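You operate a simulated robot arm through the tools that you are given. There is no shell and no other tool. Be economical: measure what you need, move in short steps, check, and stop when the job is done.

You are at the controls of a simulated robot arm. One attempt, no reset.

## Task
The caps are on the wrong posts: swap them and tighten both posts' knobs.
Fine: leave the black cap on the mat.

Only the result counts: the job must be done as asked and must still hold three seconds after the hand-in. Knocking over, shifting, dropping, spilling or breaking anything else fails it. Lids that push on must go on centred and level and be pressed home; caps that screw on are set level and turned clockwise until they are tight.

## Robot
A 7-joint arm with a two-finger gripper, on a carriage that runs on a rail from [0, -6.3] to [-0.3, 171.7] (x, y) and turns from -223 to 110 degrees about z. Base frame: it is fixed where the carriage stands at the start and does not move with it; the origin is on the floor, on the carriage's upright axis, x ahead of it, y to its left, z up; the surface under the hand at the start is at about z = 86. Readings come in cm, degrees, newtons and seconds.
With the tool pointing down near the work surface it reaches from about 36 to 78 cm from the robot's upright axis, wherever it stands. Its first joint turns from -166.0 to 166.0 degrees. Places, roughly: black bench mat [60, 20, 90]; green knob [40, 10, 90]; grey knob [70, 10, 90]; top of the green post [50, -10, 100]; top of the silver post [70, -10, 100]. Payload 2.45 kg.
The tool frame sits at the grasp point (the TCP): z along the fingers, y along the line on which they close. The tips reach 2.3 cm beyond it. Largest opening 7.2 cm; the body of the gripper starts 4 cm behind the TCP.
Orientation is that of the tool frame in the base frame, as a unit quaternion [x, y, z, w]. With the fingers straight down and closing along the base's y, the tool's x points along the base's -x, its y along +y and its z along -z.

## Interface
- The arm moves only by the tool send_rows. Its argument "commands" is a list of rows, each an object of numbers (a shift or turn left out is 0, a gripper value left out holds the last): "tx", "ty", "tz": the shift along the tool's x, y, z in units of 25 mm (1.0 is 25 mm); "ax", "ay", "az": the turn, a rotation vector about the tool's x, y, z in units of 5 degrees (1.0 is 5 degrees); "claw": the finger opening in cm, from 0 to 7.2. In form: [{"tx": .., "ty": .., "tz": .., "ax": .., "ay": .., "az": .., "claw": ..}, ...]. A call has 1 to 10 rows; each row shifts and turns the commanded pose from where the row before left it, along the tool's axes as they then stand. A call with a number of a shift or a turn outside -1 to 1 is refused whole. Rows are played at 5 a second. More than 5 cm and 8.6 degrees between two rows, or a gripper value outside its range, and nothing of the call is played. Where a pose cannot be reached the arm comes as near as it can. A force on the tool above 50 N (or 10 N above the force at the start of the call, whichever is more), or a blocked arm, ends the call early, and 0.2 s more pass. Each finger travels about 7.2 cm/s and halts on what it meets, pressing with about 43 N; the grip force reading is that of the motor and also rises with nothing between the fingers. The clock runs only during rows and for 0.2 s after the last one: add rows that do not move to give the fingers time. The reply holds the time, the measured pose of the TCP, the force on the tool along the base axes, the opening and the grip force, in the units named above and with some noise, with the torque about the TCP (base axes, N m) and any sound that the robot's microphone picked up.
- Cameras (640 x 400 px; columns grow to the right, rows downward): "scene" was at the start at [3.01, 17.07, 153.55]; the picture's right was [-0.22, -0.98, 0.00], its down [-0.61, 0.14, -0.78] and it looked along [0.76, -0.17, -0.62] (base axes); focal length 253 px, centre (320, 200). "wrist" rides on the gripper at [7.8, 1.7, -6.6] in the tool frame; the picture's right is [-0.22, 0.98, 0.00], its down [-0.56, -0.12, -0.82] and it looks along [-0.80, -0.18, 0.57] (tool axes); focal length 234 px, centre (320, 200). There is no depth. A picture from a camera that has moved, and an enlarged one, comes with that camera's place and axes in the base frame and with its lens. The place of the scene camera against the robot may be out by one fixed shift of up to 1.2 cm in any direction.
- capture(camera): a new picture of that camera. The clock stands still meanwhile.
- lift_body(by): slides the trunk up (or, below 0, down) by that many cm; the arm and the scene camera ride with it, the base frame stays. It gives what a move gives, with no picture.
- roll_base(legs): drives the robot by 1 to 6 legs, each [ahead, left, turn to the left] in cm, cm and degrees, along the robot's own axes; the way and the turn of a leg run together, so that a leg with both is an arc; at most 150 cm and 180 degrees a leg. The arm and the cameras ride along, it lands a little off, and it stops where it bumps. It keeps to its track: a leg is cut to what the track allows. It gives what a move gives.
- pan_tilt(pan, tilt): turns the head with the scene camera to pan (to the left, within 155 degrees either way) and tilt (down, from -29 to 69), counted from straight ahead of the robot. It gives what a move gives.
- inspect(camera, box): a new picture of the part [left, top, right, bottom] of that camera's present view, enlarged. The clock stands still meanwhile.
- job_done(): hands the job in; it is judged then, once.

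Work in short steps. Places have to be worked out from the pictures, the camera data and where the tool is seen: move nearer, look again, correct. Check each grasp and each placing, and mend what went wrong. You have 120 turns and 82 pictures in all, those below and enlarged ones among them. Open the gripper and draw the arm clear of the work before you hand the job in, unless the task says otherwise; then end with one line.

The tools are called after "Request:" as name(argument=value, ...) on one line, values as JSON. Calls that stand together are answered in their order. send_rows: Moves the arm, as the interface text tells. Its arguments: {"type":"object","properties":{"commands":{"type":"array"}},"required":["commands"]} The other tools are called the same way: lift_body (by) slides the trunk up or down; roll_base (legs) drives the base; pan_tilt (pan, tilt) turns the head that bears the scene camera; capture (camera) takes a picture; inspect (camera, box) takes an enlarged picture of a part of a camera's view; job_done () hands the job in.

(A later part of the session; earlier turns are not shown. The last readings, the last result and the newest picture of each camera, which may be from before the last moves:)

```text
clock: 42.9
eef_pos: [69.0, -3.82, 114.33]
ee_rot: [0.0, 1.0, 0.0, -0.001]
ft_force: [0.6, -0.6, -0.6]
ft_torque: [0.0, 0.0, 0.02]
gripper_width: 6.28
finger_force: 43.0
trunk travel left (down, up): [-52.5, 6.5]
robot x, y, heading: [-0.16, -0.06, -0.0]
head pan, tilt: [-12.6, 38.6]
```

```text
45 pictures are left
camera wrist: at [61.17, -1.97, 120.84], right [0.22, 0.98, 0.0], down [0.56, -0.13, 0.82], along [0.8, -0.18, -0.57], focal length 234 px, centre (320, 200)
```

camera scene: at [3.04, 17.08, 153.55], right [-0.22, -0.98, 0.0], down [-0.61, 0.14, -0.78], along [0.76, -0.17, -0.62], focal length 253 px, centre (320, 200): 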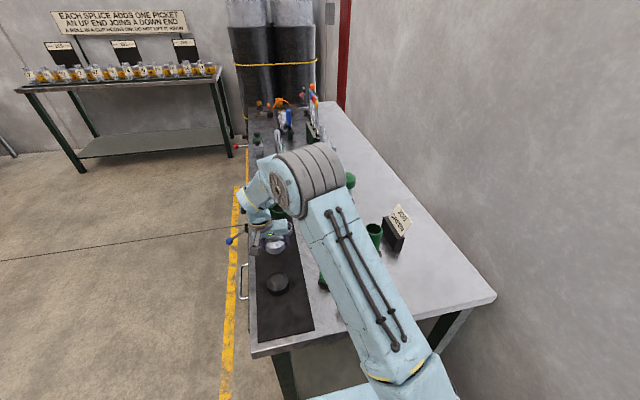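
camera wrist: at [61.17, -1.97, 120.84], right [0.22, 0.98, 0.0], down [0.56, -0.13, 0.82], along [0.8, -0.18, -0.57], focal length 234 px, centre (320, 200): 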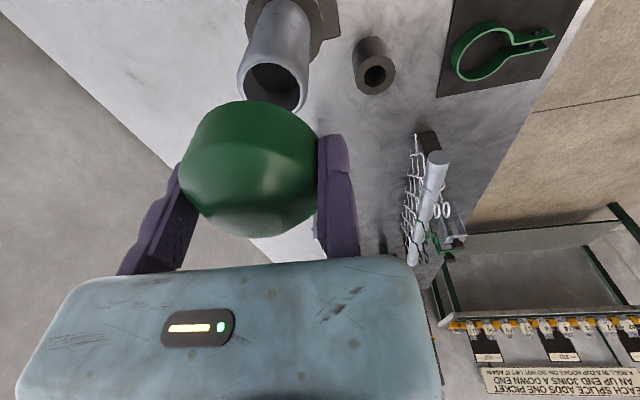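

Green cap is off; silver seat reference TCP (68.91,-3.88,106.1). I carry it over the green post (44.93,-3.95).

Request:
send_rows(commands=[{"tx": 0.959, "tz": -0.1}, {"tx": 0.959}, {"tx": 0.959}, {"tx": 0.959}, {"tx": 0.959}, {"tx": 0.959}, {"tx": 0.959}, {"tx": 0.959}, {"tx": 0.959}, {"tx": 0.959, "ty": -0.03}])

Request:
send_rows(commands=[{}, {}])

Request:
capture(camera="wrist")

```text
clock: 45.1
eef_pos: [44.97, -4.06, 114.43]
ee_rot: [0.0, 1.0, 0.001, 0.0]
ft_force: [0.4, -0.6, -0.8]
ft_torque: [0.0, 0.03, 0.01]
gripper_width: 6.33
finger_force: 43.1
trunk travel left (down, up): [-52.5, 6.5]
robot x, y, heading: [0.35, 0.29, -0.2]
head pan, tilt: [-12.6, 38.6]
```

```text
clock: 45.7
eef_pos: [45.01, -4.04, 114.56]
ee_rot: [0.0, 1.0, 0.001, 0.0]
ft_force: [-0.3, 0.5, -1.4]
ft_torque: [0.01, 0.02, 0.01]
gripper_width: 6.31
finger_force: 42.8
trunk travel left (down, up): [-52.5, 6.5]
robot x, y, heading: [-0.06, -0.11, 0.3]
head pan, tilt: [-12.6, 38.6]
```

```text
44 pictures are left
camera wrist: at [37.17, -2.19, 121.01], right [0.22, 0.98, 0.0], down [0.56, -0.13, 0.82], along [0.8, -0.18, -0.57], focal length 234 px, centre (320, 200)
```

wrist: 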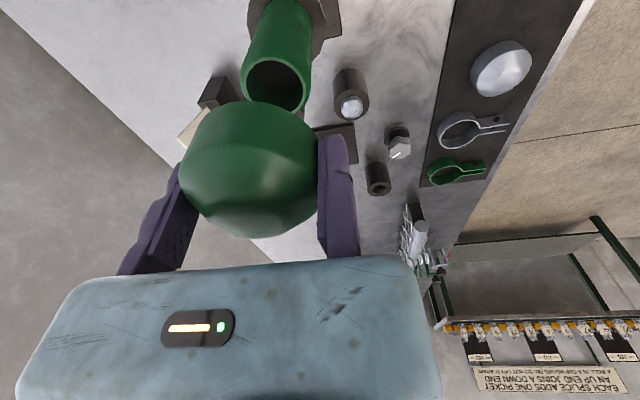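

Aligned. I descend in steps, watching force, down toward 106.15.

Request:
send_rows(commands=[{"ty": 0.03, "tx": 0.015, "tz": 0.4}, {"tz": 0.5}, {"tz": 0.5}, {"tz": 0.4}, {"tz": 0.3}, {}])

Request:
send_rows(commands=[{"tz": 0.15}, {"tz": 0.15}, {"tz": 0.15}, {"tz": 0.15}, {}])

```text
clock: 47.1
eef_pos: [44.84, -3.91, 109.3]
ee_rot: [0.0, 1.0, 0.001, -0.001]
ft_force: [1.1, 1.5, -1.5]
ft_torque: [0.01, 0.01, 0.02]
gripper_width: 6.29
finger_force: 43.1
trunk travel left (down, up): [-52.5, 6.5]
robot x, y, heading: [-0.15, -0.09, 0.3]
head pan, tilt: [-12.6, 38.6]
```

```text
clock: 48.3
eef_pos: [44.8, -3.93, 107.76]
ee_rot: [0.0, 1.0, 0.0, 0.0]
ft_force: [-0.4, 0.6, -1.1]
ft_torque: [0.04, 0.02, 0.0]
gripper_width: 6.32
finger_force: 43.3
trunk travel left (down, up): [-52.5, 6.5]
robot x, y, heading: [0.03, 0.24, -0.2]
head pan, tilt: [-12.6, 38.6]
```

Request:
send_rows(commands=[{"tx": -0.03, "tz": 0.12}, {"tz": 0.12}, {"tz": 0.12}, {"tz": 0.12}, {}])

Request:
send_rows(commands=[{"tz": 0.06}, {"tz": 0.06}, {"tz": 0.04}, {}])

Request:
inspect(camera="wrist", box=[140, 60, 400, 280])

```text
clock: 49.5
eef_pos: [44.88, -4.01, 106.67]
ee_rot: [0.0, 1.0, 0.001, 0.0]
ft_force: [-0.8, -0.5, -0.6]
ft_torque: [0.04, -0.01, -0.01]
gripper_width: 6.31
finger_force: 43.1
trunk travel left (down, up): [-52.5, 6.5]
robot x, y, heading: [0.2, -0.36, 0.2]
head pan, tilt: [-12.6, 38.6]
```

```text
clock: 50.5
eef_pos: [44.82, -3.89, 106.18]
ee_rot: [0.0, 1.0, 0.001, -0.001]
ft_force: [0.5, 0.1, -0.4]
ft_torque: [-0.02, 0.0, 0.01]
gripper_width: 6.29
finger_force: 42.3
trunk travel left (down, up): [-52.5, 6.5]
robot x, y, heading: [0.25, 0.3, 0.1]
head pan, tilt: [-12.6, 38.6]
```

```text
1.82 times, centred on (270, 170) of wrist
camera zoom: at [37.02, -1.96, 112.65], right [0.22, 0.98, 0.0], down [0.56, -0.13, 0.82], along [0.8, -0.18, -0.57], focal length 426 px, centre (411, 254)
```

zoom: 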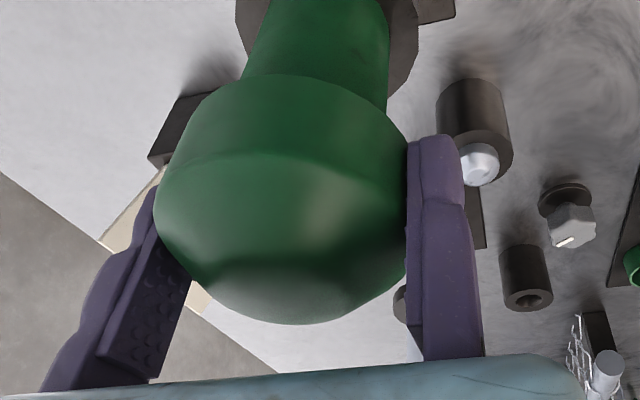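

Slides on smoothly at the seat height. I push on gently until it bottoms.

Request:
send_rows(commands=[{"tz": 0.04}, {"tz": 0.03}, {}])

Request:
send_rows(commands=[{"tz": 0.03}, {"tz": 0.03}, {}])

```text
clock: 51.3
eef_pos: [44.94, -3.9, 106.23]
ee_rot: [0.0, 1.0, 0.001, 0.001]
ft_force: [1.3, -1.9, 19.8]
ft_torque: [-0.72, 0.04, 0.06]
gripper_width: 6.32
finger_force: 42.9
trunk travel left (down, up): [-52.5, 6.5]
robot x, y, heading: [0.16, -0.14, 0.3]
head pan, tilt: [-12.6, 38.6]
```

```text
clock: 52.1
eef_pos: [44.76, -3.8, 105.97]
ee_rot: [-0.001, 1.0, 0.001, 0.001]
ft_force: [1.7, -1.7, 35.8]
ft_torque: [-1.16, -0.09, 0.03]
gripper_width: 6.34
finger_force: 43.5
trunk travel left (down, up): [-52.5, 6.5]
robot x, y, heading: [-0.36, -0.06, 0.1]
head pan, tilt: [-12.6, 38.6]
```

Seated at ~36 N, load centred. I relieve, release, and lift off.

Request:
send_rows(commands=[{"tz": -0.06}, {"tz": -0.04}, {"claw": 7.2}, {}, {}])

Request:
send_rows(commands=[{"ty": 0.06}, {"ty": 0.08}, {"tz": -0.4}, {"tz": -0.6}, {"tz": -0.6}, {"tz": -0.6}, {"tz": -0.6}, {}])

Request:
capture(camera="wrist")

Request:
inspect(camera="scene", box=[300, 180, 428, 300])

```text
clock: 53.3
eef_pos: [44.87, -3.79, 106.13]
ee_rot: [0.0, 1.0, 0.001, -0.001]
ft_force: [0.1, -0.2, 0.4]
ft_torque: [-0.01, -0.02, 0.03]
gripper_width: 7.2
finger_force: 0.1
trunk travel left (down, up): [-52.5, 6.5]
robot x, y, heading: [0.01, 0.16, -0.1]
head pan, tilt: [-12.6, 38.6]
```

```text
clock: 55.1
eef_pos: [44.87, -3.5, 113.06]
ee_rot: [0.0, 1.0, 0.0, -0.001]
ft_force: [-0.9, 0.6, 0.0]
ft_torque: [0.01, 0.0, 0.01]
gripper_width: 7.21
finger_force: 0.1
trunk travel left (down, up): [-52.5, 6.5]
robot x, y, heading: [0.05, -0.66, -0.0]
head pan, tilt: [-12.6, 38.6]
```

```text
42 pictures are left
camera wrist: at [37.08, -1.66, 119.48], right [0.22, 0.98, 0.0], down [0.56, -0.13, 0.82], along [0.8, -0.18, -0.57], focal length 234 px, centre (320, 200)
```

wrist: 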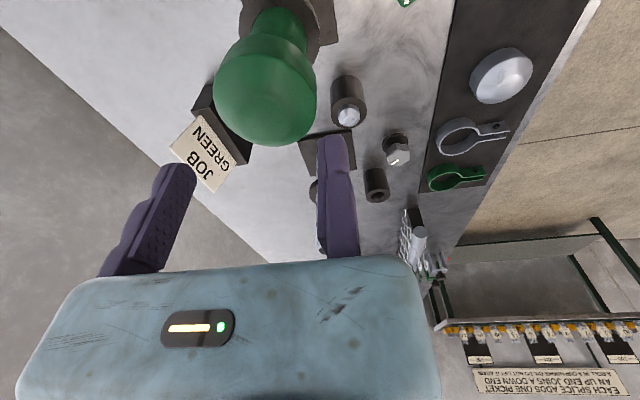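

```text
3.33 times, centred on (364, 240) of scene
camera zoom: at [3.0, 17.08, 153.55], right [-0.22, -0.98, 0.0], down [-0.61, 0.14, -0.78], along [0.76, -0.17, -0.62], focal length 845 px, centre (173, 67)
```

zoom: 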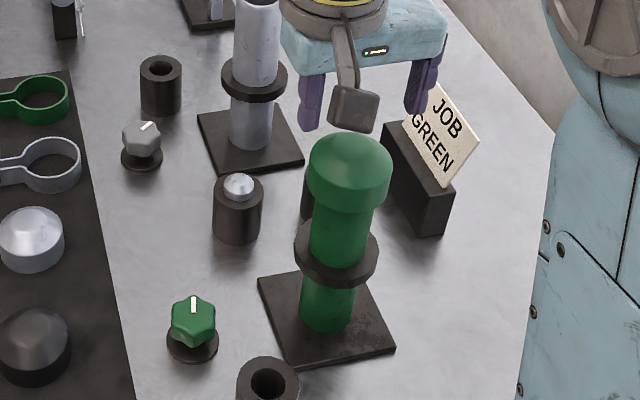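

Green cap sits well. Now back above the silver cap on the mat.

Request:
send_rows(commands=[{"tx": -0.543, "ty": 1}, {"tx": -0.543, "ty": 1}, {"tx": -0.543, "ty": 1}, {"tx": -0.543, "ty": 1}, {"tx": -0.543, "ty": 1}, {"tx": -0.543, "ty": 1}, {"tx": -0.543, "ty": 1}, {"tx": -0.543, "ty": 1}, {"tx": -0.543, "ty": 1}, {"tx": -0.543, "ty": 1}])

Request:
send_rows(commands=[{"ty": 0.16, "tz": 0.9}, {"tz": 1}, {"tz": 1}, {"tz": 1}, {"tz": 1}, {"tz": 1}, {"tz": 1}, {}])

Request:
capture(camera="wrist")

```text
clock: 57.3
eef_pos: [58.45, 21.22, 113.31]
ee_rot: [-0.001, 1.0, 0.001, 0.0]
ft_force: [1.0, -0.4, 1.1]
ft_torque: [0.02, 0.03, 0.01]
gripper_width: 7.23
finger_force: 0.1
trunk travel left (down, up): [-52.5, 6.5]
robot x, y, heading: [0.18, 0.17, -0.1]
head pan, tilt: [-12.6, 38.6]
```

```text
clock: 59.1
eef_pos: [58.57, 21.65, 95.77]
ee_rot: [0.0, 1.0, 0.0, -0.001]
ft_force: [-0.7, -0.9, 0.0]
ft_torque: [0.0, -0.02, 0.02]
gripper_width: 7.21
finger_force: 0.2
trunk travel left (down, up): [-52.5, 6.5]
robot x, y, heading: [-0.21, -0.19, 0.1]
head pan, tilt: [-12.6, 38.6]
```

```text
40 pictures are left
camera wrist: at [50.77, 23.64, 102.29], right [0.22, 0.98, 0.0], down [0.56, -0.13, 0.82], along [0.8, -0.18, -0.57], focal length 234 px, centre (320, 200)
```

wrist: 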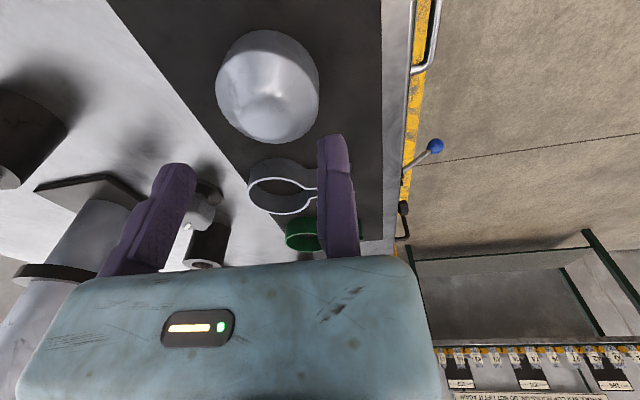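

Cap measures at (58.5,18.6); I shift +y 4 mm and descend to z≈89.05.

Request:
send_rows(commands=[{"ty": 0.17}, {"tz": 0.5}, {"tz": 0.5}, {"tz": 0.5}, {"tz": 0.5}, {"tz": 0.4}, {"tz": 0.26}, {}])

Request:
inspect(camera="wrist", box=[140, 60, 400, 280])

```text
clock: 60.9
eef_pos: [58.55, 22.25, 89.21]
ee_rot: [0.0, 1.0, 0.001, 0.0]
ft_force: [-0.9, -0.8, 0.8]
ft_torque: [0.02, 0.02, -0.01]
gripper_width: 7.2
finger_force: 0.1
trunk travel left (down, up): [-52.5, 6.5]
robot x, y, heading: [0.01, 0.24, -0.1]
head pan, tilt: [-12.6, 38.6]
```

```text
1.82 times, centred on (270, 170) of wrist
camera zoom: at [50.74, 24.18, 95.63], right [0.22, 0.98, 0.0], down [0.56, -0.13, 0.82], along [0.8, -0.18, -0.57], focal length 426 px, centre (411, 254)
```

zoom: 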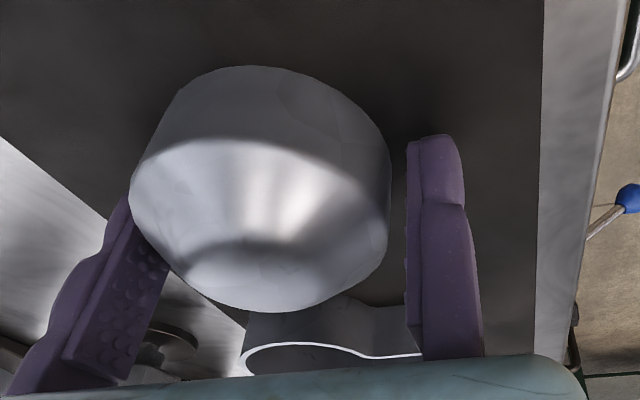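

Request:
send_rows(commands=[{"ty": -0.06}, {"ty": -0.06}, {"claw": 6.6}, {"claw": 6.4}, {}, {"claw": 6.2}, {"claw": 6.0}, {}, {}])

Request:
inspect(camera="wrist", box=[140, 60, 400, 280])

```text
clock: 62.9
eef_pos: [58.48, 21.95, 89.2]
ee_rot: [-0.001, 1.0, 0.001, 0.001]
ft_force: [0.5, -0.6, -0.2]
ft_torque: [-0.06, 0.0, 0.02]
gripper_width: 6.3
finger_force: 43.2
trunk travel left (down, up): [-52.5, 6.5]
robot x, y, heading: [-0.19, 0.11, 0.1]
head pan, tilt: [-12.6, 38.6]
```

```text
1.82 times, centred on (270, 170) of wrist
camera zoom: at [50.7, 23.85, 95.67], right [0.22, 0.98, 0.0], down [0.56, -0.13, 0.82], along [0.8, -0.18, -0.57], focal length 426 px, centre (411, 254)
```

zoom: 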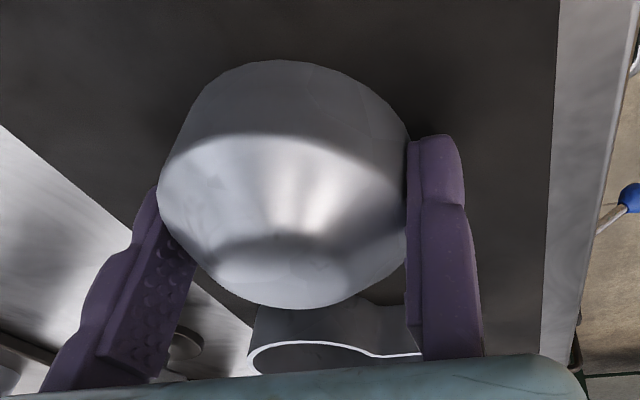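

Gripped at 6.30. I lift to z≈115 and carry it to the silver post (TCP 68.91,-3.9).

Request:
send_rows(commands=[{"tz": -0.5}, {"tz": -1}, {"tz": -1}, {"tz": -1}, {"tz": -1}, {"tz": -1}, {"tz": -1}, {"tz": -1}, {"tz": -1}, {"tz": -1}])

Request:
send_rows(commands=[{"tz": -0.9}, {"tx": -0.46, "ty": -1}, {"tx": -0.46, "ty": -1}, {"tx": -0.46, "ty": -1}, {"tx": -0.46, "ty": -1}, {"tx": -0.46, "ty": -1}, {"tx": -0.46, "ty": -1}, {"tx": -0.46, "ty": -1}, {"tx": -0.46, "ty": -1}, {"tx": -0.46, "ty": -1}])

Request:
send_rows(commands=[{"tx": -0.03, "ty": -0.9}, {"ty": -0.43}, {}, {}])

Request:
capture(camera="wrist")

```text
clock: 65.1
eef_pos: [58.45, 22.07, 113.06]
ee_rot: [0.0, 1.0, 0.0, 0.0]
ft_force: [-0.2, -0.4, -0.7]
ft_torque: [0.03, -0.02, 0.03]
gripper_width: 6.3
finger_force: 42.9
trunk travel left (down, up): [-52.5, 6.5]
robot x, y, heading: [0.33, -0.52, -0.1]
head pan, tilt: [-12.6, 38.6]
```

```text
clock: 67.3
eef_pos: [68.81, -0.55, 115.12]
ee_rot: [0.0, 1.0, 0.001, -0.001]
ft_force: [0.9, -0.8, -1.9]
ft_torque: [0.02, -0.01, 0.01]
gripper_width: 6.29
finger_force: 42.8
trunk travel left (down, up): [-52.5, 6.5]
robot x, y, heading: [-0.63, -0.11, -0.0]
head pan, tilt: [-12.6, 38.6]
```

```text
clock: 68.3
eef_pos: [68.86, -3.94, 115.21]
ee_rot: [0.0, 1.0, 0.001, 0.0]
ft_force: [-0.4, 0.3, -1.2]
ft_torque: [0.02, -0.03, -0.04]
gripper_width: 6.28
finger_force: 43.5
trunk travel left (down, up): [-52.5, 6.5]
robot x, y, heading: [-0.29, 0.01, -0.0]
head pan, tilt: [-12.6, 38.6]
```

```text
37 pictures are left
camera wrist: at [61.06, -2.04, 121.61], right [0.22, 0.98, 0.0], down [0.56, -0.13, 0.82], along [0.8, -0.18, -0.57], focal length 234 px, centre (320, 200)
```

wrist: 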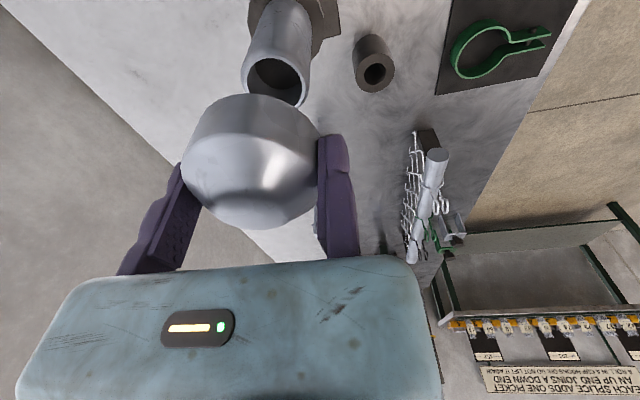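

Aligned over the silver post. I descend in steps with force checks.

Request:
send_rows(commands=[{"tz": 0.5}, {"tz": 0.5}, {"tz": 0.5}, {"tz": 0.4}, {"tz": 0.3}, {}])

Request:
send_rows(commands=[{"tz": 0.15}, {"tz": 0.15}, {"tz": 0.15}, {"tz": 0.15}, {}])

Request:
send_rows(commands=[{"tz": 0.12}, {"tz": 0.12}, {"tz": 0.12}, {}])

```text
clock: 69.7
eef_pos: [68.95, -3.92, 109.7]
ee_rot: [0.0, 1.0, 0.0, -0.001]
ft_force: [-0.1, -0.3, -0.7]
ft_torque: [0.02, 0.03, 0.01]
gripper_width: 6.32
finger_force: 42.9
trunk travel left (down, up): [-52.5, 6.5]
robot x, y, heading: [-0.1, 0.01, 0.1]
head pan, tilt: [-12.6, 38.6]
```

```text
clock: 70.9
eef_pos: [69.08, -3.84, 108.12]
ee_rot: [0.0, 1.0, 0.002, 0.0]
ft_force: [-0.1, -0.2, -0.3]
ft_torque: [0.02, -0.03, -0.01]
gripper_width: 6.29
finger_force: 42.9
trunk travel left (down, up): [-52.5, 6.5]
robot x, y, heading: [0.25, -0.1, -0.2]
head pan, tilt: [-12.6, 38.6]
```

```text
clock: 71.9
eef_pos: [68.83, -3.92, 107.23]
ee_rot: [-0.001, 1.0, 0.001, 0.0]
ft_force: [0.3, 0.4, -0.7]
ft_torque: [0.01, -0.03, -0.02]
gripper_width: 6.32
finger_force: 42.9
trunk travel left (down, up): [-52.5, 6.5]
robot x, y, heading: [-0.42, -0.1, 0.1]
head pan, tilt: [-12.6, 38.6]
```

Request:
send_rows(commands=[{"tz": 0.08}, {"tz": 0.08}, {"tz": 0.05}, {}])

Request:
send_rows(commands=[{"tz": 0.04}, {"tz": 0.04}, {}])

```text
clock: 72.9
eef_pos: [68.97, -3.86, 106.77]
ee_rot: [0.0, 1.0, 0.001, 0.0]
ft_force: [-0.7, 0.9, -0.5]
ft_torque: [0.05, -0.01, 0.0]
gripper_width: 6.31
finger_force: 42.8
trunk travel left (down, up): [-52.5, 6.5]
robot x, y, heading: [0.18, -0.17, -0.1]
head pan, tilt: [-12.6, 38.6]
```

```text
clock: 73.7
eef_pos: [68.89, -3.91, 106.66]
ee_rot: [0.0, 1.0, 0.0, 0.001]
ft_force: [0.4, 1.2, 6.9]
ft_torque: [-0.27, 0.04, 0.01]
gripper_width: 6.31
finger_force: 42.9
trunk travel left (down, up): [-52.5, 6.5]
robot x, y, heading: [-0.11, -0.18, -0.0]
head pan, tilt: [-12.6, 38.6]
```

Contact at the expected seat height (~106.6). Press home to ~35 N.

Request:
send_rows(commands=[{"tz": 0.03}, {"tz": 0.03}, {"tz": 0.03}, {}])

Request:
inspect(camera="wrist", box=[140, 0, 400, 280])

```text
clock: 74.7
eef_pos: [68.86, -3.9, 106.56]
ee_rot: [-0.001, 1.0, 0.001, 0.003]
ft_force: [6.2, 0.3, 24.9]
ft_torque: [-0.83, 0.11, 0.16]
gripper_width: 6.3
finger_force: 43.0
trunk travel left (down, up): [-52.5, 6.5]
robot x, y, heading: [0.17, 0.28, -0.1]
head pan, tilt: [-12.6, 38.6]
```

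```text
1.43 times, centred on (270, 140) of wrist
camera zoom: at [61.08, -1.97, 113.01], right [0.22, 0.98, 0.0], down [0.56, -0.13, 0.82], along [0.8, -0.18, -0.57], focal length 334 px, centre (391, 286)
```

zoom: 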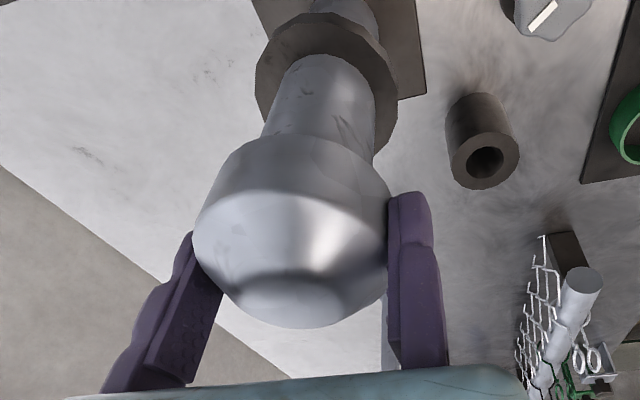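

Request:
send_rows(commands=[{"tz": -0.06}, {"tz": -0.04}, {"claw": 7.2}, {}, {}])

Request:
send_rows(commands=[{"ty": 0.06}, {"ty": 0.08}, {"tz": -0.4}, {"tz": -0.6}, {"tz": -0.6}, {"tz": -0.6}, {"tz": -0.6}, {}])

Request:
capture(camera="wrist")

```text
clock: 75.9
eef_pos: [68.94, -3.82, 106.61]
ee_rot: [0.0, 1.0, 0.001, -0.001]
ft_force: [-0.1, 0.1, -0.4]
ft_torque: [-0.01, 0.0, 0.02]
gripper_width: 7.19
finger_force: 0.0
trunk travel left (down, up): [-52.5, 6.5]
robot x, y, heading: [-0.01, 0.06, 0.1]
head pan, tilt: [-12.6, 38.6]
```

```text
clock: 77.7
eef_pos: [69.09, -3.5, 113.66]
ee_rot: [0.001, 1.0, 0.002, 0.0]
ft_force: [-0.4, -0.4, 0.5]
ft_torque: [-0.01, -0.01, -0.01]
gripper_width: 7.2
finger_force: 0.0
trunk travel left (down, up): [-52.5, 6.5]
robot x, y, heading: [0.28, -0.33, 0.2]
head pan, tilt: [-12.6, 38.6]
```

```text
35 pictures are left
camera wrist: at [61.18, -1.67, 120.11], right [0.22, 0.98, 0.0], down [0.56, -0.13, 0.82], along [0.8, -0.18, -0.57], focal length 234 px, centre (320, 200)
```

wrist: 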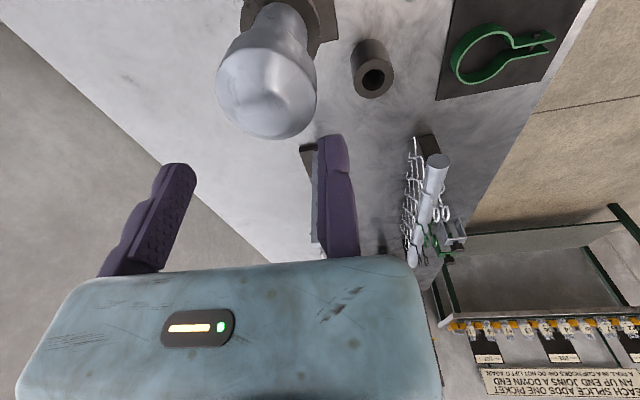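

Silver cap is seated. Now the knobs: I go above the silver knob (≈(68.4,5.9)) for a close look.

Request:
send_rows(commands=[{"ty": 0.95, "tx": 0.05}, {"ty": 0.95, "tx": 0.05}, {"ty": 0.95, "tx": 0.05}, {"ty": 0.95, "tx": 0.05}, {"ty": 0.95, "tx": 0.05}, {"tz": 1}, {"tz": 1}, {"tz": 1}, {"tz": 1}, {}])

Request:
capture(camera="wrist")

Request:
inspect(camera="scene", box=[280, 180, 408, 300])

```text
clock: 79.9
eef_pos: [68.25, 8.39, 103.67]
ee_rot: [-0.001, 1.0, 0.001, 0.0]
ft_force: [0.4, 0.8, -0.2]
ft_torque: [-0.01, 0.0, 0.0]
gripper_width: 7.22
finger_force: 0.1
trunk travel left (down, up): [-52.5, 6.5]
robot x, y, heading: [-0.31, 0.4, -0.1]
head pan, tilt: [-12.6, 38.6]
```

```text
34 pictures are left
camera wrist: at [60.52, 10.28, 110.06], right [0.22, 0.98, 0.0], down [0.56, -0.13, 0.82], along [0.8, -0.18, -0.57], focal length 234 px, centre (320, 200)
```

wrist: 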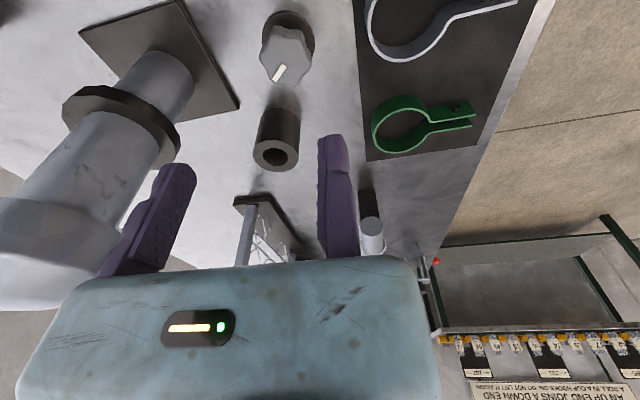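

```text
3.33 times, centred on (344, 240) of scene
camera zoom: at [3.03, 17.07, 153.55], right [-0.22, -0.98, 0.0], down [-0.61, 0.14, -0.78], along [0.76, -0.17, -0.62], focal length 845 px, centre (240, 67)
```

zoom: 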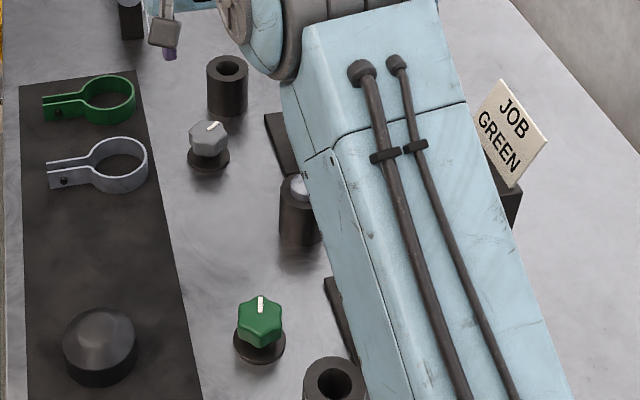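

Let me zoom on the silver knob for its centre, size and flat orientation.

Request:
inspect(camera="wrist", box=[240, 0, 336, 60])

```text
6.67 times, centred on (288, 30) of wrist
camera zoom: at [60.52, 10.28, 110.06], right [0.22, 0.98, 0.0], down [0.56, -0.13, 0.82], along [0.8, -0.18, -0.57], focal length 1561 px, centre (533, 1333)
```

zoom: 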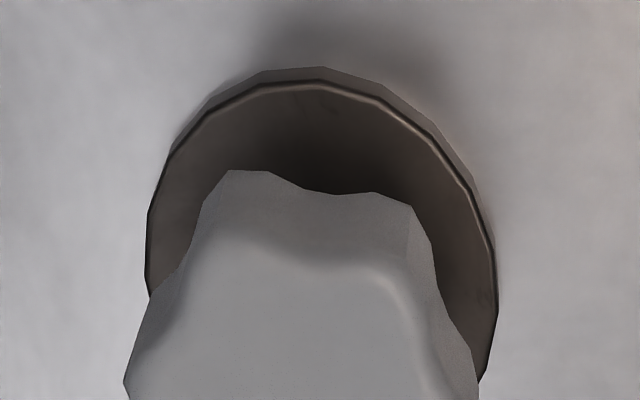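

Request:
inspect(camera="wrist", box=[220, 0, 348, 100])

```text
4.00 times, centred on (284, 50) of wrist
camera zoom: at [60.52, 10.28, 110.06], right [0.22, 0.98, 0.0], down [0.56, -0.13, 0.82], along [0.8, -0.18, -0.57], focal length 937 px, centre (464, 800)
```

zoom: 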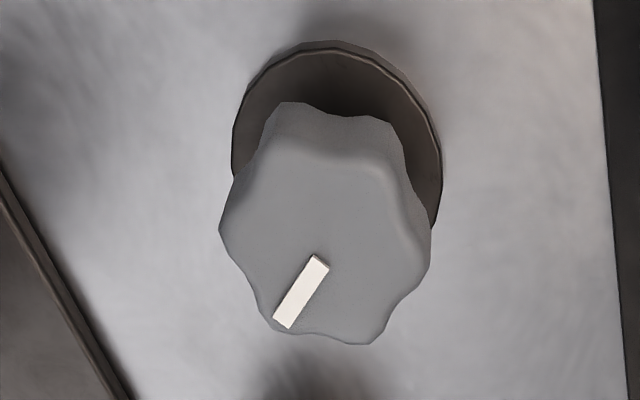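

Silver knob: centre ≈ (68.44,5.72), top z≈90.9, pointer at about -50°, ~4.0 across lobes. I align the closing axis with a valley pair (turn -10°), narrow the jaws to 5.2 and come down near it.

Request:
send_rows(commands=[{"tx": 0.1, "ty": -0.16, "claw": 5.2}, {"az": -1}, {"az": -1}, {"tz": 0.9}, {"tz": 0.9}, {"tz": 0.9}, {"tz": 0.9}, {"tz": 0.4}, {}])

Request:
capture(camera="wrist")

```text
clock: 81.9
eef_pos: [68.06, 7.93, 93.69]
ee_rot: [-0.088, 0.996, 0.001, 0.0]
ft_force: [1.2, 0.4, 1.4]
ft_torque: [0.01, -0.01, 0.02]
gripper_width: 5.19
finger_force: 0.1
trunk travel left (down, up): [-52.5, 6.5]
robot x, y, heading: [0.08, 0.06, -0.3]
head pan, tilt: [-12.6, 38.6]
```

```text
30 pictures are left
camera wrist: at [60.01, 8.54, 100.12], right [0.04, 1.0, 0.0], down [0.57, -0.03, 0.82], along [0.82, -0.04, -0.57], focal length 234 px, centre (320, 200)
```

wrist: 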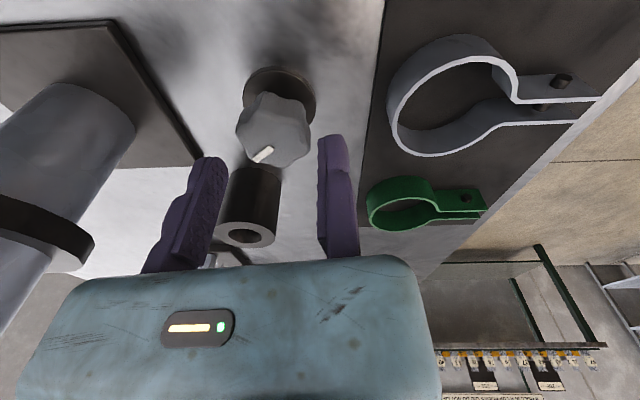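

Request:
inspect(camera="wrist", box=[200, 50, 360, 190])

```text
2.86 times, centred on (280, 120) of wrist
camera zoom: at [60.01, 8.54, 100.12], right [0.04, 1.0, 0.0], down [0.57, -0.03, 0.82], along [0.82, -0.04, -0.57], focal length 669 px, centre (434, 429)
```

zoom: 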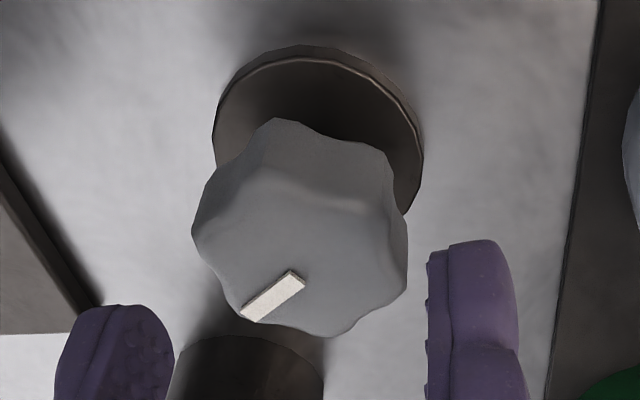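

Refined: knob centre (68.3,5.7), top z≈90.4. I descend to z≈90 with the fixed pad ~0.5 cm off the knob.

Request:
send_rows(commands=[{"tx": 0.05, "tz": 0.4}, {"tz": 0.4}, {"tz": 0.3}, {"tz": 0.2}, {"tz": 0.16}, {}])

Request:
inspect(camera="wrist", box=[180, 70, 380, 250])

```text
clock: 83.3
eef_pos: [67.83, 8.1, 89.92]
ee_rot: [-0.087, 0.996, 0.001, 0.0]
ft_force: [0.0, -0.7, 0.0]
ft_torque: [-0.01, 0.0, 0.05]
gripper_width: 5.21
finger_force: 0.1
trunk travel left (down, up): [-52.5, 6.5]
robot x, y, heading: [-0.26, -0.18, -0.4]
head pan, tilt: [-12.6, 38.6]
```

```text
2.22 times, centred on (280, 160) of wrist
camera zoom: at [59.94, 8.63, 96.41], right [0.04, 1.0, 0.0], down [0.57, -0.03, 0.82], along [0.82, -0.04, -0.57], focal length 520 px, centre (409, 289)
```

zoom: 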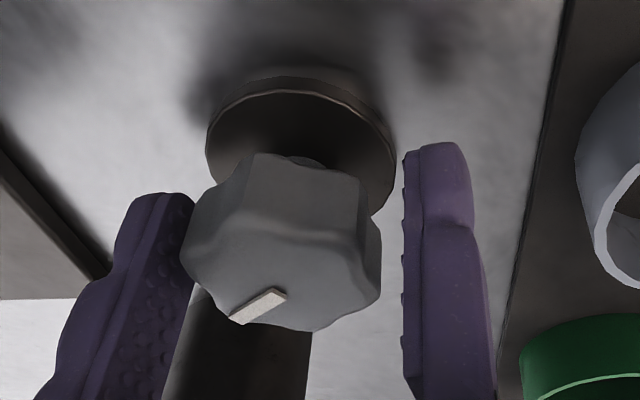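

Good position. I approach with the fixed pad 4 mm and close gradually.

Request:
send_rows(commands=[{"ty": -0.06}, {"ty": -0.06}, {"ty": -0.05}, {}])

Request:
send_rows(commands=[{"claw": 4.4}, {"claw": 4.1}, {}, {"claw": 3.9}, {}, {}])

Request:
inspect(camera="wrist", box=[180, 70, 380, 250])

```text
clock: 84.3
eef_pos: [68.03, 7.57, 89.93]
ee_rot: [-0.087, 0.996, 0.001, 0.0]
ft_force: [0.6, -0.1, -0.3]
ft_torque: [-0.03, 0.02, -0.03]
gripper_width: 5.2
finger_force: 0.0
trunk travel left (down, up): [-52.5, 6.5]
robot x, y, heading: [0.11, -0.16, -0.3]
head pan, tilt: [-12.6, 38.6]
```

```text
clock: 85.7
eef_pos: [68.08, 7.54, 90.01]
ee_rot: [-0.087, 0.996, 0.001, 0.0]
ft_force: [0.6, -4.3, 0.0]
ft_torque: [-0.05, -0.02, -0.06]
gripper_width: 4.36
finger_force: 3.9
trunk travel left (down, up): [-52.5, 6.5]
robot x, y, heading: [-0.37, 0.53, 0.1]
head pan, tilt: [-12.6, 38.6]
```

```text
2.22 times, centred on (280, 160) of wrist
camera zoom: at [60.02, 8.1, 96.36], right [0.04, 1.0, 0.0], down [0.57, -0.03, 0.82], along [0.82, -0.04, -0.57], focal length 520 px, centre (409, 289)
```

zoom: 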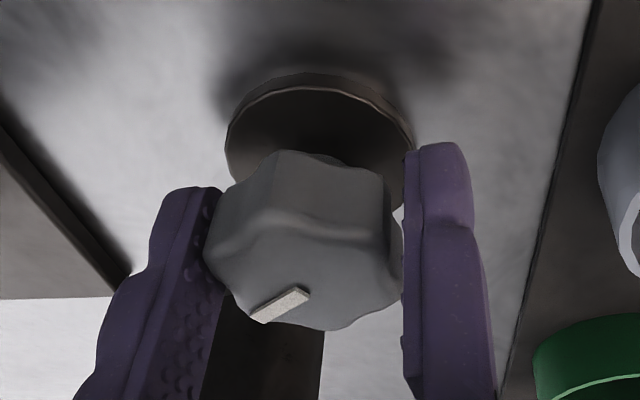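

The moving finger is touching, the fixed pad isn't yet. I shift -y in small steps so that the fixed pad meets the knob.

Request:
send_rows(commands=[{"claw": 4.4}, {"ty": -0.04}, {"ty": -0.04}, {"ty": -0.04}, {}])

Request:
send_rows(commands=[{"claw": 4.0}, {}, {"claw": 3.7}, {}, {}])

```text
clock: 86.9
eef_pos: [68.02, 7.15, 90.06]
ee_rot: [-0.087, 0.996, 0.001, -0.001]
ft_force: [-1.1, -0.2, -0.1]
ft_torque: [0.0, 0.02, 0.02]
gripper_width: 4.39
finger_force: 0.0
trunk travel left (down, up): [-52.5, 6.5]
robot x, y, heading: [0.07, 0.12, 0.0]
head pan, tilt: [-12.6, 38.6]
```

```text
clock: 88.1
eef_pos: [68.02, 7.33, 90.05]
ee_rot: [-0.086, 0.996, 0.001, 0.0]
ft_force: [0.3, -1.7, 0.3]
ft_torque: [-0.02, -0.04, -0.04]
gripper_width: 4.0
finger_force: 2.3
trunk travel left (down, up): [-52.5, 6.5]
robot x, y, heading: [-0.08, -0.45, 0.1]
head pan, tilt: [-12.6, 38.6]
```

Request:
send_rows(commands=[{"ty": -0.03}, {"ty": -0.03}, {"ty": -0.03}, {}])

Request:
inspect(camera="wrist", box=[180, 70, 380, 250])

```text
clock: 89.1
eef_pos: [68.17, 7.22, 89.99]
ee_rot: [-0.087, 0.996, 0.002, -0.001]
ft_force: [-7.6, 3.1, -5.3]
ft_torque: [0.38, -0.75, -0.08]
gripper_width: 3.92
finger_force: 45.2
trunk travel left (down, up): [-52.5, 6.5]
robot x, y, heading: [0.06, 0.06, 0.4]
head pan, tilt: [-12.6, 38.6]
```

```text
2.22 times, centred on (280, 160) of wrist
camera zoom: at [60.13, 7.7, 96.42], right [0.04, 1.0, 0.0], down [0.57, -0.03, 0.82], along [0.82, -0.03, -0.58], focal length 520 px, centre (409, 289)
```

zoom: 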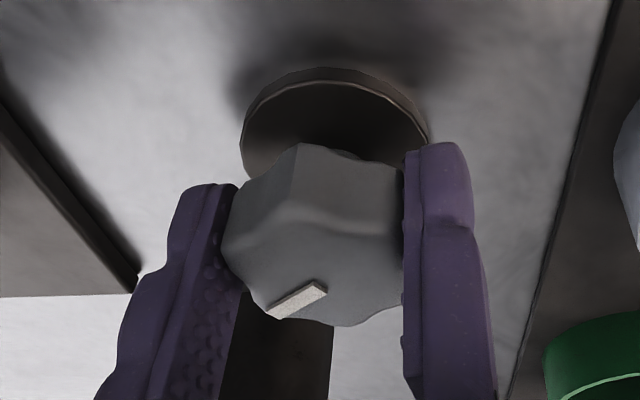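

Both pads now hold the knob (45 N, width 3.92). I turn clockwise 20°, orbiting the TCP round the knob axis, and watch the torque.

Request:
send_rows(commands=[{"claw": 3.4}, {"az": 1, "tx": -0.068, "ty": -0.003}, {"az": 1, "tx": -0.068, "ty": -0.003}, {"az": 1, "tx": -0.068, "ty": -0.003}, {"az": 1, "tx": -0.068, "ty": -0.003}, {}])

Request:
inspect(camera="wrist", box=[180, 70, 380, 250])

```text
clock: 90.5
eef_pos: [68.86, 7.43, 90.02]
ee_rot: [0.086, 0.996, 0.002, -0.001]
ft_force: [-11.2, 18.4, 3.3]
ft_torque: [0.61, 0.84, -0.2]
gripper_width: 3.91
finger_force: 45.3
trunk travel left (down, up): [-52.5, 6.5]
robot x, y, heading: [0.11, -0.44, 0.1]
head pan, tilt: [-12.6, 38.6]
```

```text
2.22 times, centred on (280, 160) of wrist
camera zoom: at [61.4, 10.59, 96.42], right [0.38, 0.92, 0.0], down [0.53, -0.22, 0.82], along [0.76, -0.31, -0.57], focal length 520 px, centre (409, 289)
```

zoom: 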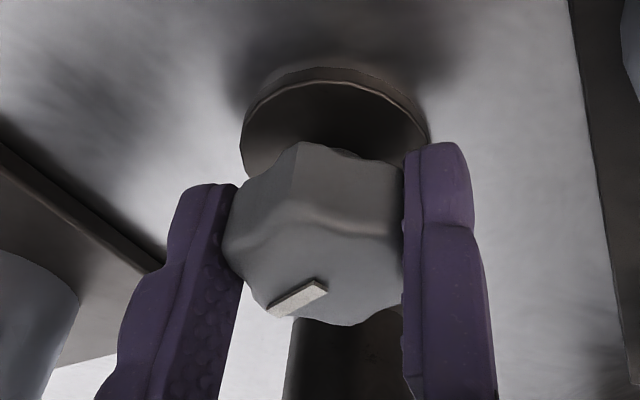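

The knob turns with the gripper. I correct a small lateral load and continue clockwise.

Request:
send_rows(commands=[{"tx": 0.03, "ty": 0.027}, {"az": 1, "tx": -0.068, "ty": -0.003}, {"az": 1, "tx": -0.068, "ty": -0.003}, {"az": 1, "tx": -0.068, "ty": -0.003}, {"az": 1, "tx": -0.068, "ty": -0.003}, {}])

```text
clock: 91.9
eef_pos: [69.49, 7.32, 89.87]
ee_rot: [0.257, 0.966, 0.002, 0.0]
ft_force: [12.5, 30.8, -0.6]
ft_torque: [-0.08, -1.8, 0.12]
gripper_width: 3.92
finger_force: 45.0
trunk travel left (down, up): [-52.5, 6.5]
robot x, y, heading: [-0.26, 0.16, 0.2]
head pan, tilt: [-12.6, 38.6]
```

Request:
send_rows(commands=[{"ty": 0.05, "tx": 0.005}, {}, {}])

```text
clock: 92.7
eef_pos: [69.59, 7.29, 89.92]
ee_rot: [0.258, 0.966, 0.001, -0.001]
ft_force: [15.3, 30.0, 9.6]
ft_torque: [-0.03, -0.63, 0.19]
gripper_width: 3.92
finger_force: 45.2
trunk travel left (down, up): [-52.5, 6.5]
robot x, y, heading: [0.25, 0.71, -0.0]
head pan, tilt: [-12.6, 38.6]
```

Request:
inspect(camera="wrist", box=[180, 70, 380, 250])

```text
2.22 times, centred on (280, 160) of wrist
camera zoom: at [63.57, 12.85, 96.41], right [0.67, 0.74, 0.0], down [0.42, -0.39, 0.82], along [0.6, -0.55, -0.57], focal length 520 px, centre (409, 289)
```

zoom: 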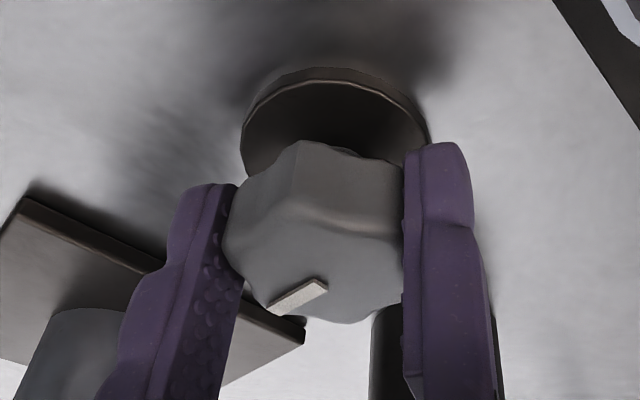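

Knob follows the gripper. I relieve the lateral load a bit more and check.

Request:
send_rows(commands=[{"ty": 0.06}, {}, {}])

```text
clock: 93.5
eef_pos: [69.5, 7.24, 89.99]
ee_rot: [0.259, 0.966, 0.002, 0.0]
ft_force: [8.6, 23.9, 15.0]
ft_torque: [0.17, 0.3, 0.06]
gripper_width: 3.9
finger_force: 44.9
trunk travel left (down, up): [-52.5, 6.5]
robot x, y, heading: [-0.12, 0.0, 0.2]
head pan, tilt: [-12.6, 38.6]
```

Request:
send_rows(commands=[{"ty": 0.04, "tz": -0.02}, {"az": 1, "tx": -0.068, "ty": 0.01}, {"az": 1, "tx": -0.068, "ty": 0.01}, {"az": 1, "tx": -0.068, "ty": 0.01}, {"az": 1, "tx": -0.068, "ty": 0.01}, {}])

```text
clock: 94.9
eef_pos: [70.14, 7.07, 89.95]
ee_rot: [0.422, 0.906, 0.001, -0.002]
ft_force: [8.1, 23.8, 3.8]
ft_torque: [0.52, -0.02, -0.11]
gripper_width: 3.91
finger_force: 45.0
trunk travel left (down, up): [-52.5, 6.5]
robot x, y, heading: [0.14, -0.3, 0.0]
head pan, tilt: [-12.6, 38.6]
```

I check from the scene camera whether the knob's base has stayed put.

Request:
inspect(camera="scene", box=[280, 180, 408, 300])

Request:
inspect(camera="wrist", box=[180, 70, 380, 250])

```text
3.33 times, centred on (344, 240) of scene
camera zoom: at [3.05, 17.28, 153.52], right [-0.22, -0.98, 0.0], down [-0.61, 0.13, -0.78], along [0.76, -0.17, -0.62], focal length 845 px, centre (240, 67)
```

zoom: 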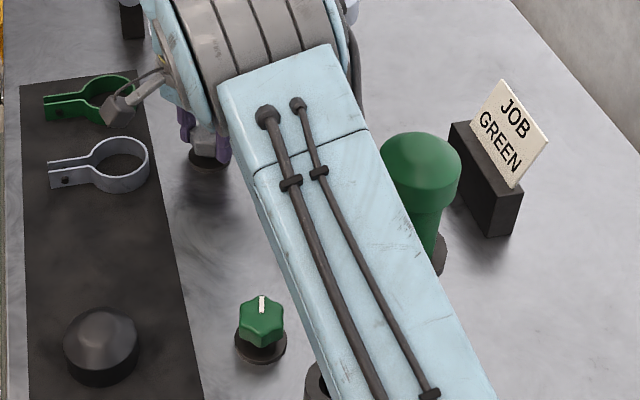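

```text
2.22 times, centred on (280, 160) of wrist
camera zoom: at [66.45, 14.26, 96.41], right [0.89, 0.46, 0.0], down [0.26, -0.51, 0.82], along [0.38, -0.73, -0.58], focal length 520 px, centre (409, 289)
```

zoom: 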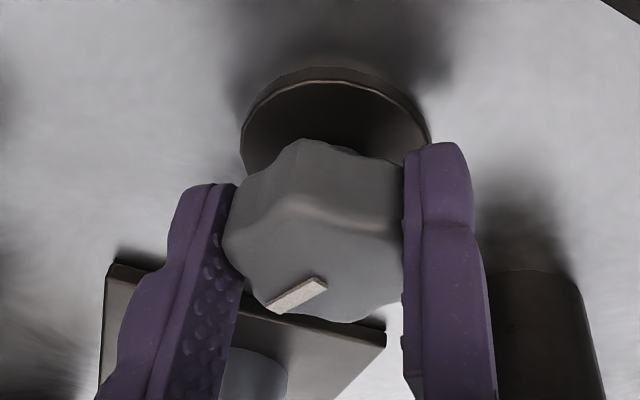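

The base hasn't moved (the carriage just yields a little); the knob axis is offset at tool (-0.35,-1.75). I use that orbit and continue clockwise.

Request:
send_rows(commands=[{"ty": 0.03, "tx": 0.02}, {"az": 1, "tx": -0.0615, "ty": 0.0095}, {"az": 1, "tx": -0.0615, "ty": 0.0095}, {"az": 1, "tx": -0.0615, "ty": 0.0095}, {"az": 1, "tx": -0.0615, "ty": 0.0095}, {"az": 1, "tx": -0.0615, "ty": 0.0095}, {"az": 1, "tx": -0.0615, "ty": 0.0095}, {}])

```text
clock: 96.7
eef_pos: [70.81, 6.19, 89.94]
ee_rot: [0.643, 0.766, 0.001, 0.0]
ft_force: [14.4, 13.8, 1.4]
ft_torque: [-0.01, -0.56, -0.09]
gripper_width: 3.91
finger_force: 45.6
trunk travel left (down, up): [-52.5, 6.5]
robot x, y, heading: [-0.02, 0.25, 0.1]
head pan, tilt: [-12.6, 38.6]
```

Request:
send_rows(commands=[{"ty": 0.02, "tx": 0.01}, {"az": 1, "tx": -0.0615, "ty": 0.0095}, {"az": 1, "tx": -0.0615, "ty": 0.0095}, {"az": 1, "tx": -0.0615, "ty": 0.0095}, {"az": 1, "tx": -0.0615, "ty": 0.0095}, {"az": 1, "tx": -0.0615, "ty": 0.0095}, {"az": 1, "tx": -0.0615, "ty": 0.0095}, {}])

```text
clock: 98.5
eef_pos: [71.1, 5.16, 90.05]
ee_rot: [0.819, 0.573, 0.0, 0.0]
ft_force: [39.4, -1.9, 8.1]
ft_torque: [-0.33, -0.17, 0.02]
gripper_width: 3.9
finger_force: 44.8
trunk travel left (down, up): [-52.5, 6.5]
robot x, y, heading: [0.35, -0.2, -0.1]
head pan, tilt: [-12.6, 38.6]
```

Request:
send_rows(commands=[{"ty": 0.05}, {"ty": 0.03}, {"az": 1, "tx": -0.0615, "ty": 0.0095}, {"az": 1, "tx": -0.0615, "ty": 0.0095}, {"az": 1, "tx": -0.0615, "ty": 0.0095}, {"az": 1, "tx": -0.0615, "ty": 0.0095}, {}])

Request:
inspect(camera="wrist", box=[180, 70, 380, 250])

```text
clock: 100.1
eef_pos: [70.83, 4.5, 90.02]
ee_rot: [0.907, 0.422, 0.0, -0.001]
ft_force: [23.1, -19.0, 6.5]
ft_torque: [0.38, -0.76, 0.14]
gripper_width: 3.9
finger_force: 45.2
trunk travel left (down, up): [-52.5, 6.5]
robot x, y, heading: [0.13, 0.15, 0.0]
head pan, tilt: [-12.6, 38.6]
```

```text
2.22 times, centred on (280, 160) of wrist
camera zoom: at [77.13, 9.49, 96.39], right [0.61, -0.8, 0.0], down [-0.46, -0.35, 0.82], along [-0.65, -0.5, -0.57], focal length 520 px, centre (409, 289)
```

zoom: 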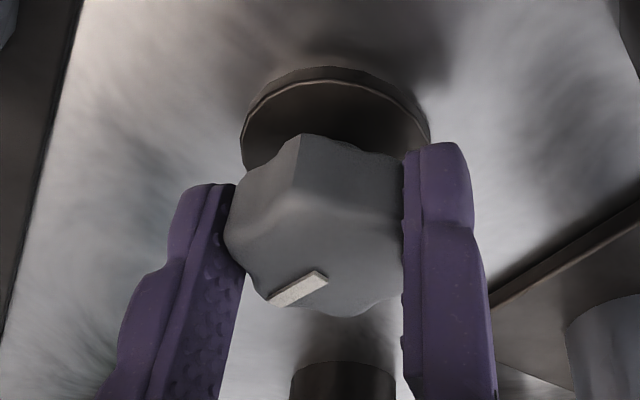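

The knob turns and sinks slightly (a screw). I relieve the side load and continue clockwise.

Request:
send_rows(commands=[{"ty": 0.06, "tz": 0.02}, {"az": 1, "tx": -0.0615, "ty": 0.012}, {"az": 1, "tx": -0.0615, "ty": 0.012}, {"az": 1, "tx": -0.0615, "ty": 0.012}, {"az": 1, "tx": -0.0615, "ty": 0.012}, {"az": 1, "tx": -0.0615, "ty": 0.012}, {}])

```text
clock: 101.7
eef_pos: [70.27, 3.81, 89.94]
ee_rot: [0.977, 0.215, 0.0, -0.001]
ft_force: [-0.6, -24.2, 3.7]
ft_torque: [-0.25, 0.44, 0.33]
gripper_width: 3.93
finger_force: 45.4
trunk travel left (down, up): [-52.5, 6.5]
robot x, y, heading: [-0.08, -0.04, 0.3]
head pan, tilt: [-12.6, 38.6]
```

Request:
send_rows(commands=[{"ty": 0.03, "tz": 0.02}, {"az": 1, "tx": -0.0615, "ty": 0.012}, {"az": 1, "tx": -0.0615, "ty": 0.012}, {"az": 1, "tx": -0.0615, "ty": 0.012}, {"az": 1, "tx": -0.0615, "ty": 0.012}, {"az": 1, "tx": -0.0615, "ty": 0.012}, {"az": 1, "tx": -0.0615, "ty": 0.012}, {}])

```text
clock: 103.5
eef_pos: [69.38, 3.31, 89.92]
ee_rot: [0.999, -0.044, 0.0, -0.001]
ft_force: [-13.3, -24.9, 15.8]
ft_torque: [-0.04, 0.47, 0.35]
gripper_width: 3.9
finger_force: 44.8
trunk travel left (down, up): [-52.5, 6.5]
robot x, y, heading: [0.01, -0.38, -0.4]
head pan, tilt: [-12.6, 38.6]
```

Request:
send_rows(commands=[{"ty": 0.03, "tz": -0.01}, {"az": 1, "tx": -0.0615, "ty": 0.012}, {"az": 1, "tx": -0.0615, "ty": 0.012}, {"az": 1, "tx": -0.0615, "ty": 0.012}, {"az": 1, "tx": -0.0615, "ty": 0.012}, {"az": 1, "tx": -0.0615, "ty": 0.012}, {"az": 1, "tx": -0.0615, "ty": 0.012}, {}])

Request:
inspect(camera="wrist", box=[180, 70, 380, 250])

```text
clock: 105.3
eef_pos: [68.53, 3.21, 89.78]
ee_rot: [0.954, -0.3, 0.0, 0.0]
ft_force: [-15.9, -28.6, 3.3]
ft_torque: [-0.42, 0.3, 0.53]
gripper_width: 3.91
finger_force: 45.1
trunk travel left (down, up): [-52.5, 6.5]
robot x, y, heading: [-0.26, 0.2, -0.1]
head pan, tilt: [-12.6, 38.6]
```

```text
2.22 times, centred on (280, 160) of wrist
camera zoom: at [73.85, -2.44, 96.4], right [-0.74, -0.67, 0.0], down [-0.39, 0.42, 0.82], along [-0.55, 0.61, -0.57], focal length 520 px, centre (409, 289)
```

zoom: 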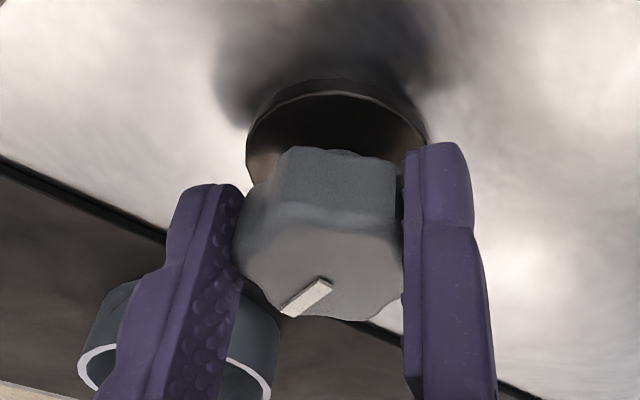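

The knob may be starting to resist (slight slip in the jaws). I turn a little more and read the torque.

Request:
send_rows(commands=[{"ty": 0.03, "tx": -0.03}, {"az": 1, "tx": -0.0615, "ty": 0.015}, {"az": 1, "tx": -0.0615, "ty": 0.015}, {"az": 1, "tx": -0.0615, "ty": 0.015}, {}])

Request:
inspect(camera="wrist", box=[180, 70, 380, 250])

```text
clock: 106.3
eef_pos: [68.65, 3.05, 89.94]
ee_rot: [0.919, -0.394, 0.005, 0.011]
ft_force: [13.0, -4.7, -4.0]
ft_torque: [-1.04, -0.61, -0.32]
gripper_width: 3.77
finger_force: 45.4
trunk travel left (down, up): [-52.5, 6.5]
robot x, y, heading: [0.02, 0.26, -0.1]
head pan, tilt: [-12.6, 38.6]
stopped in row 4: the force on the tool passed its limit at 56 N (the readings are from after the stop); the commanded pose is now the measured one
```

```text
2.22 times, centred on (280, 160) of wrist
camera zoom: at [72.56, -3.35, 96.56], right [-0.86, -0.52, 0.01], down [-0.3, 0.51, 0.81], along [-0.42, 0.69, -0.59], focal length 520 px, centre (409, 289)
```

zoom: 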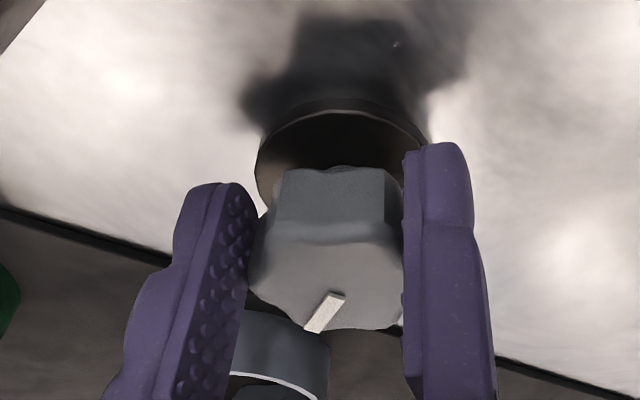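

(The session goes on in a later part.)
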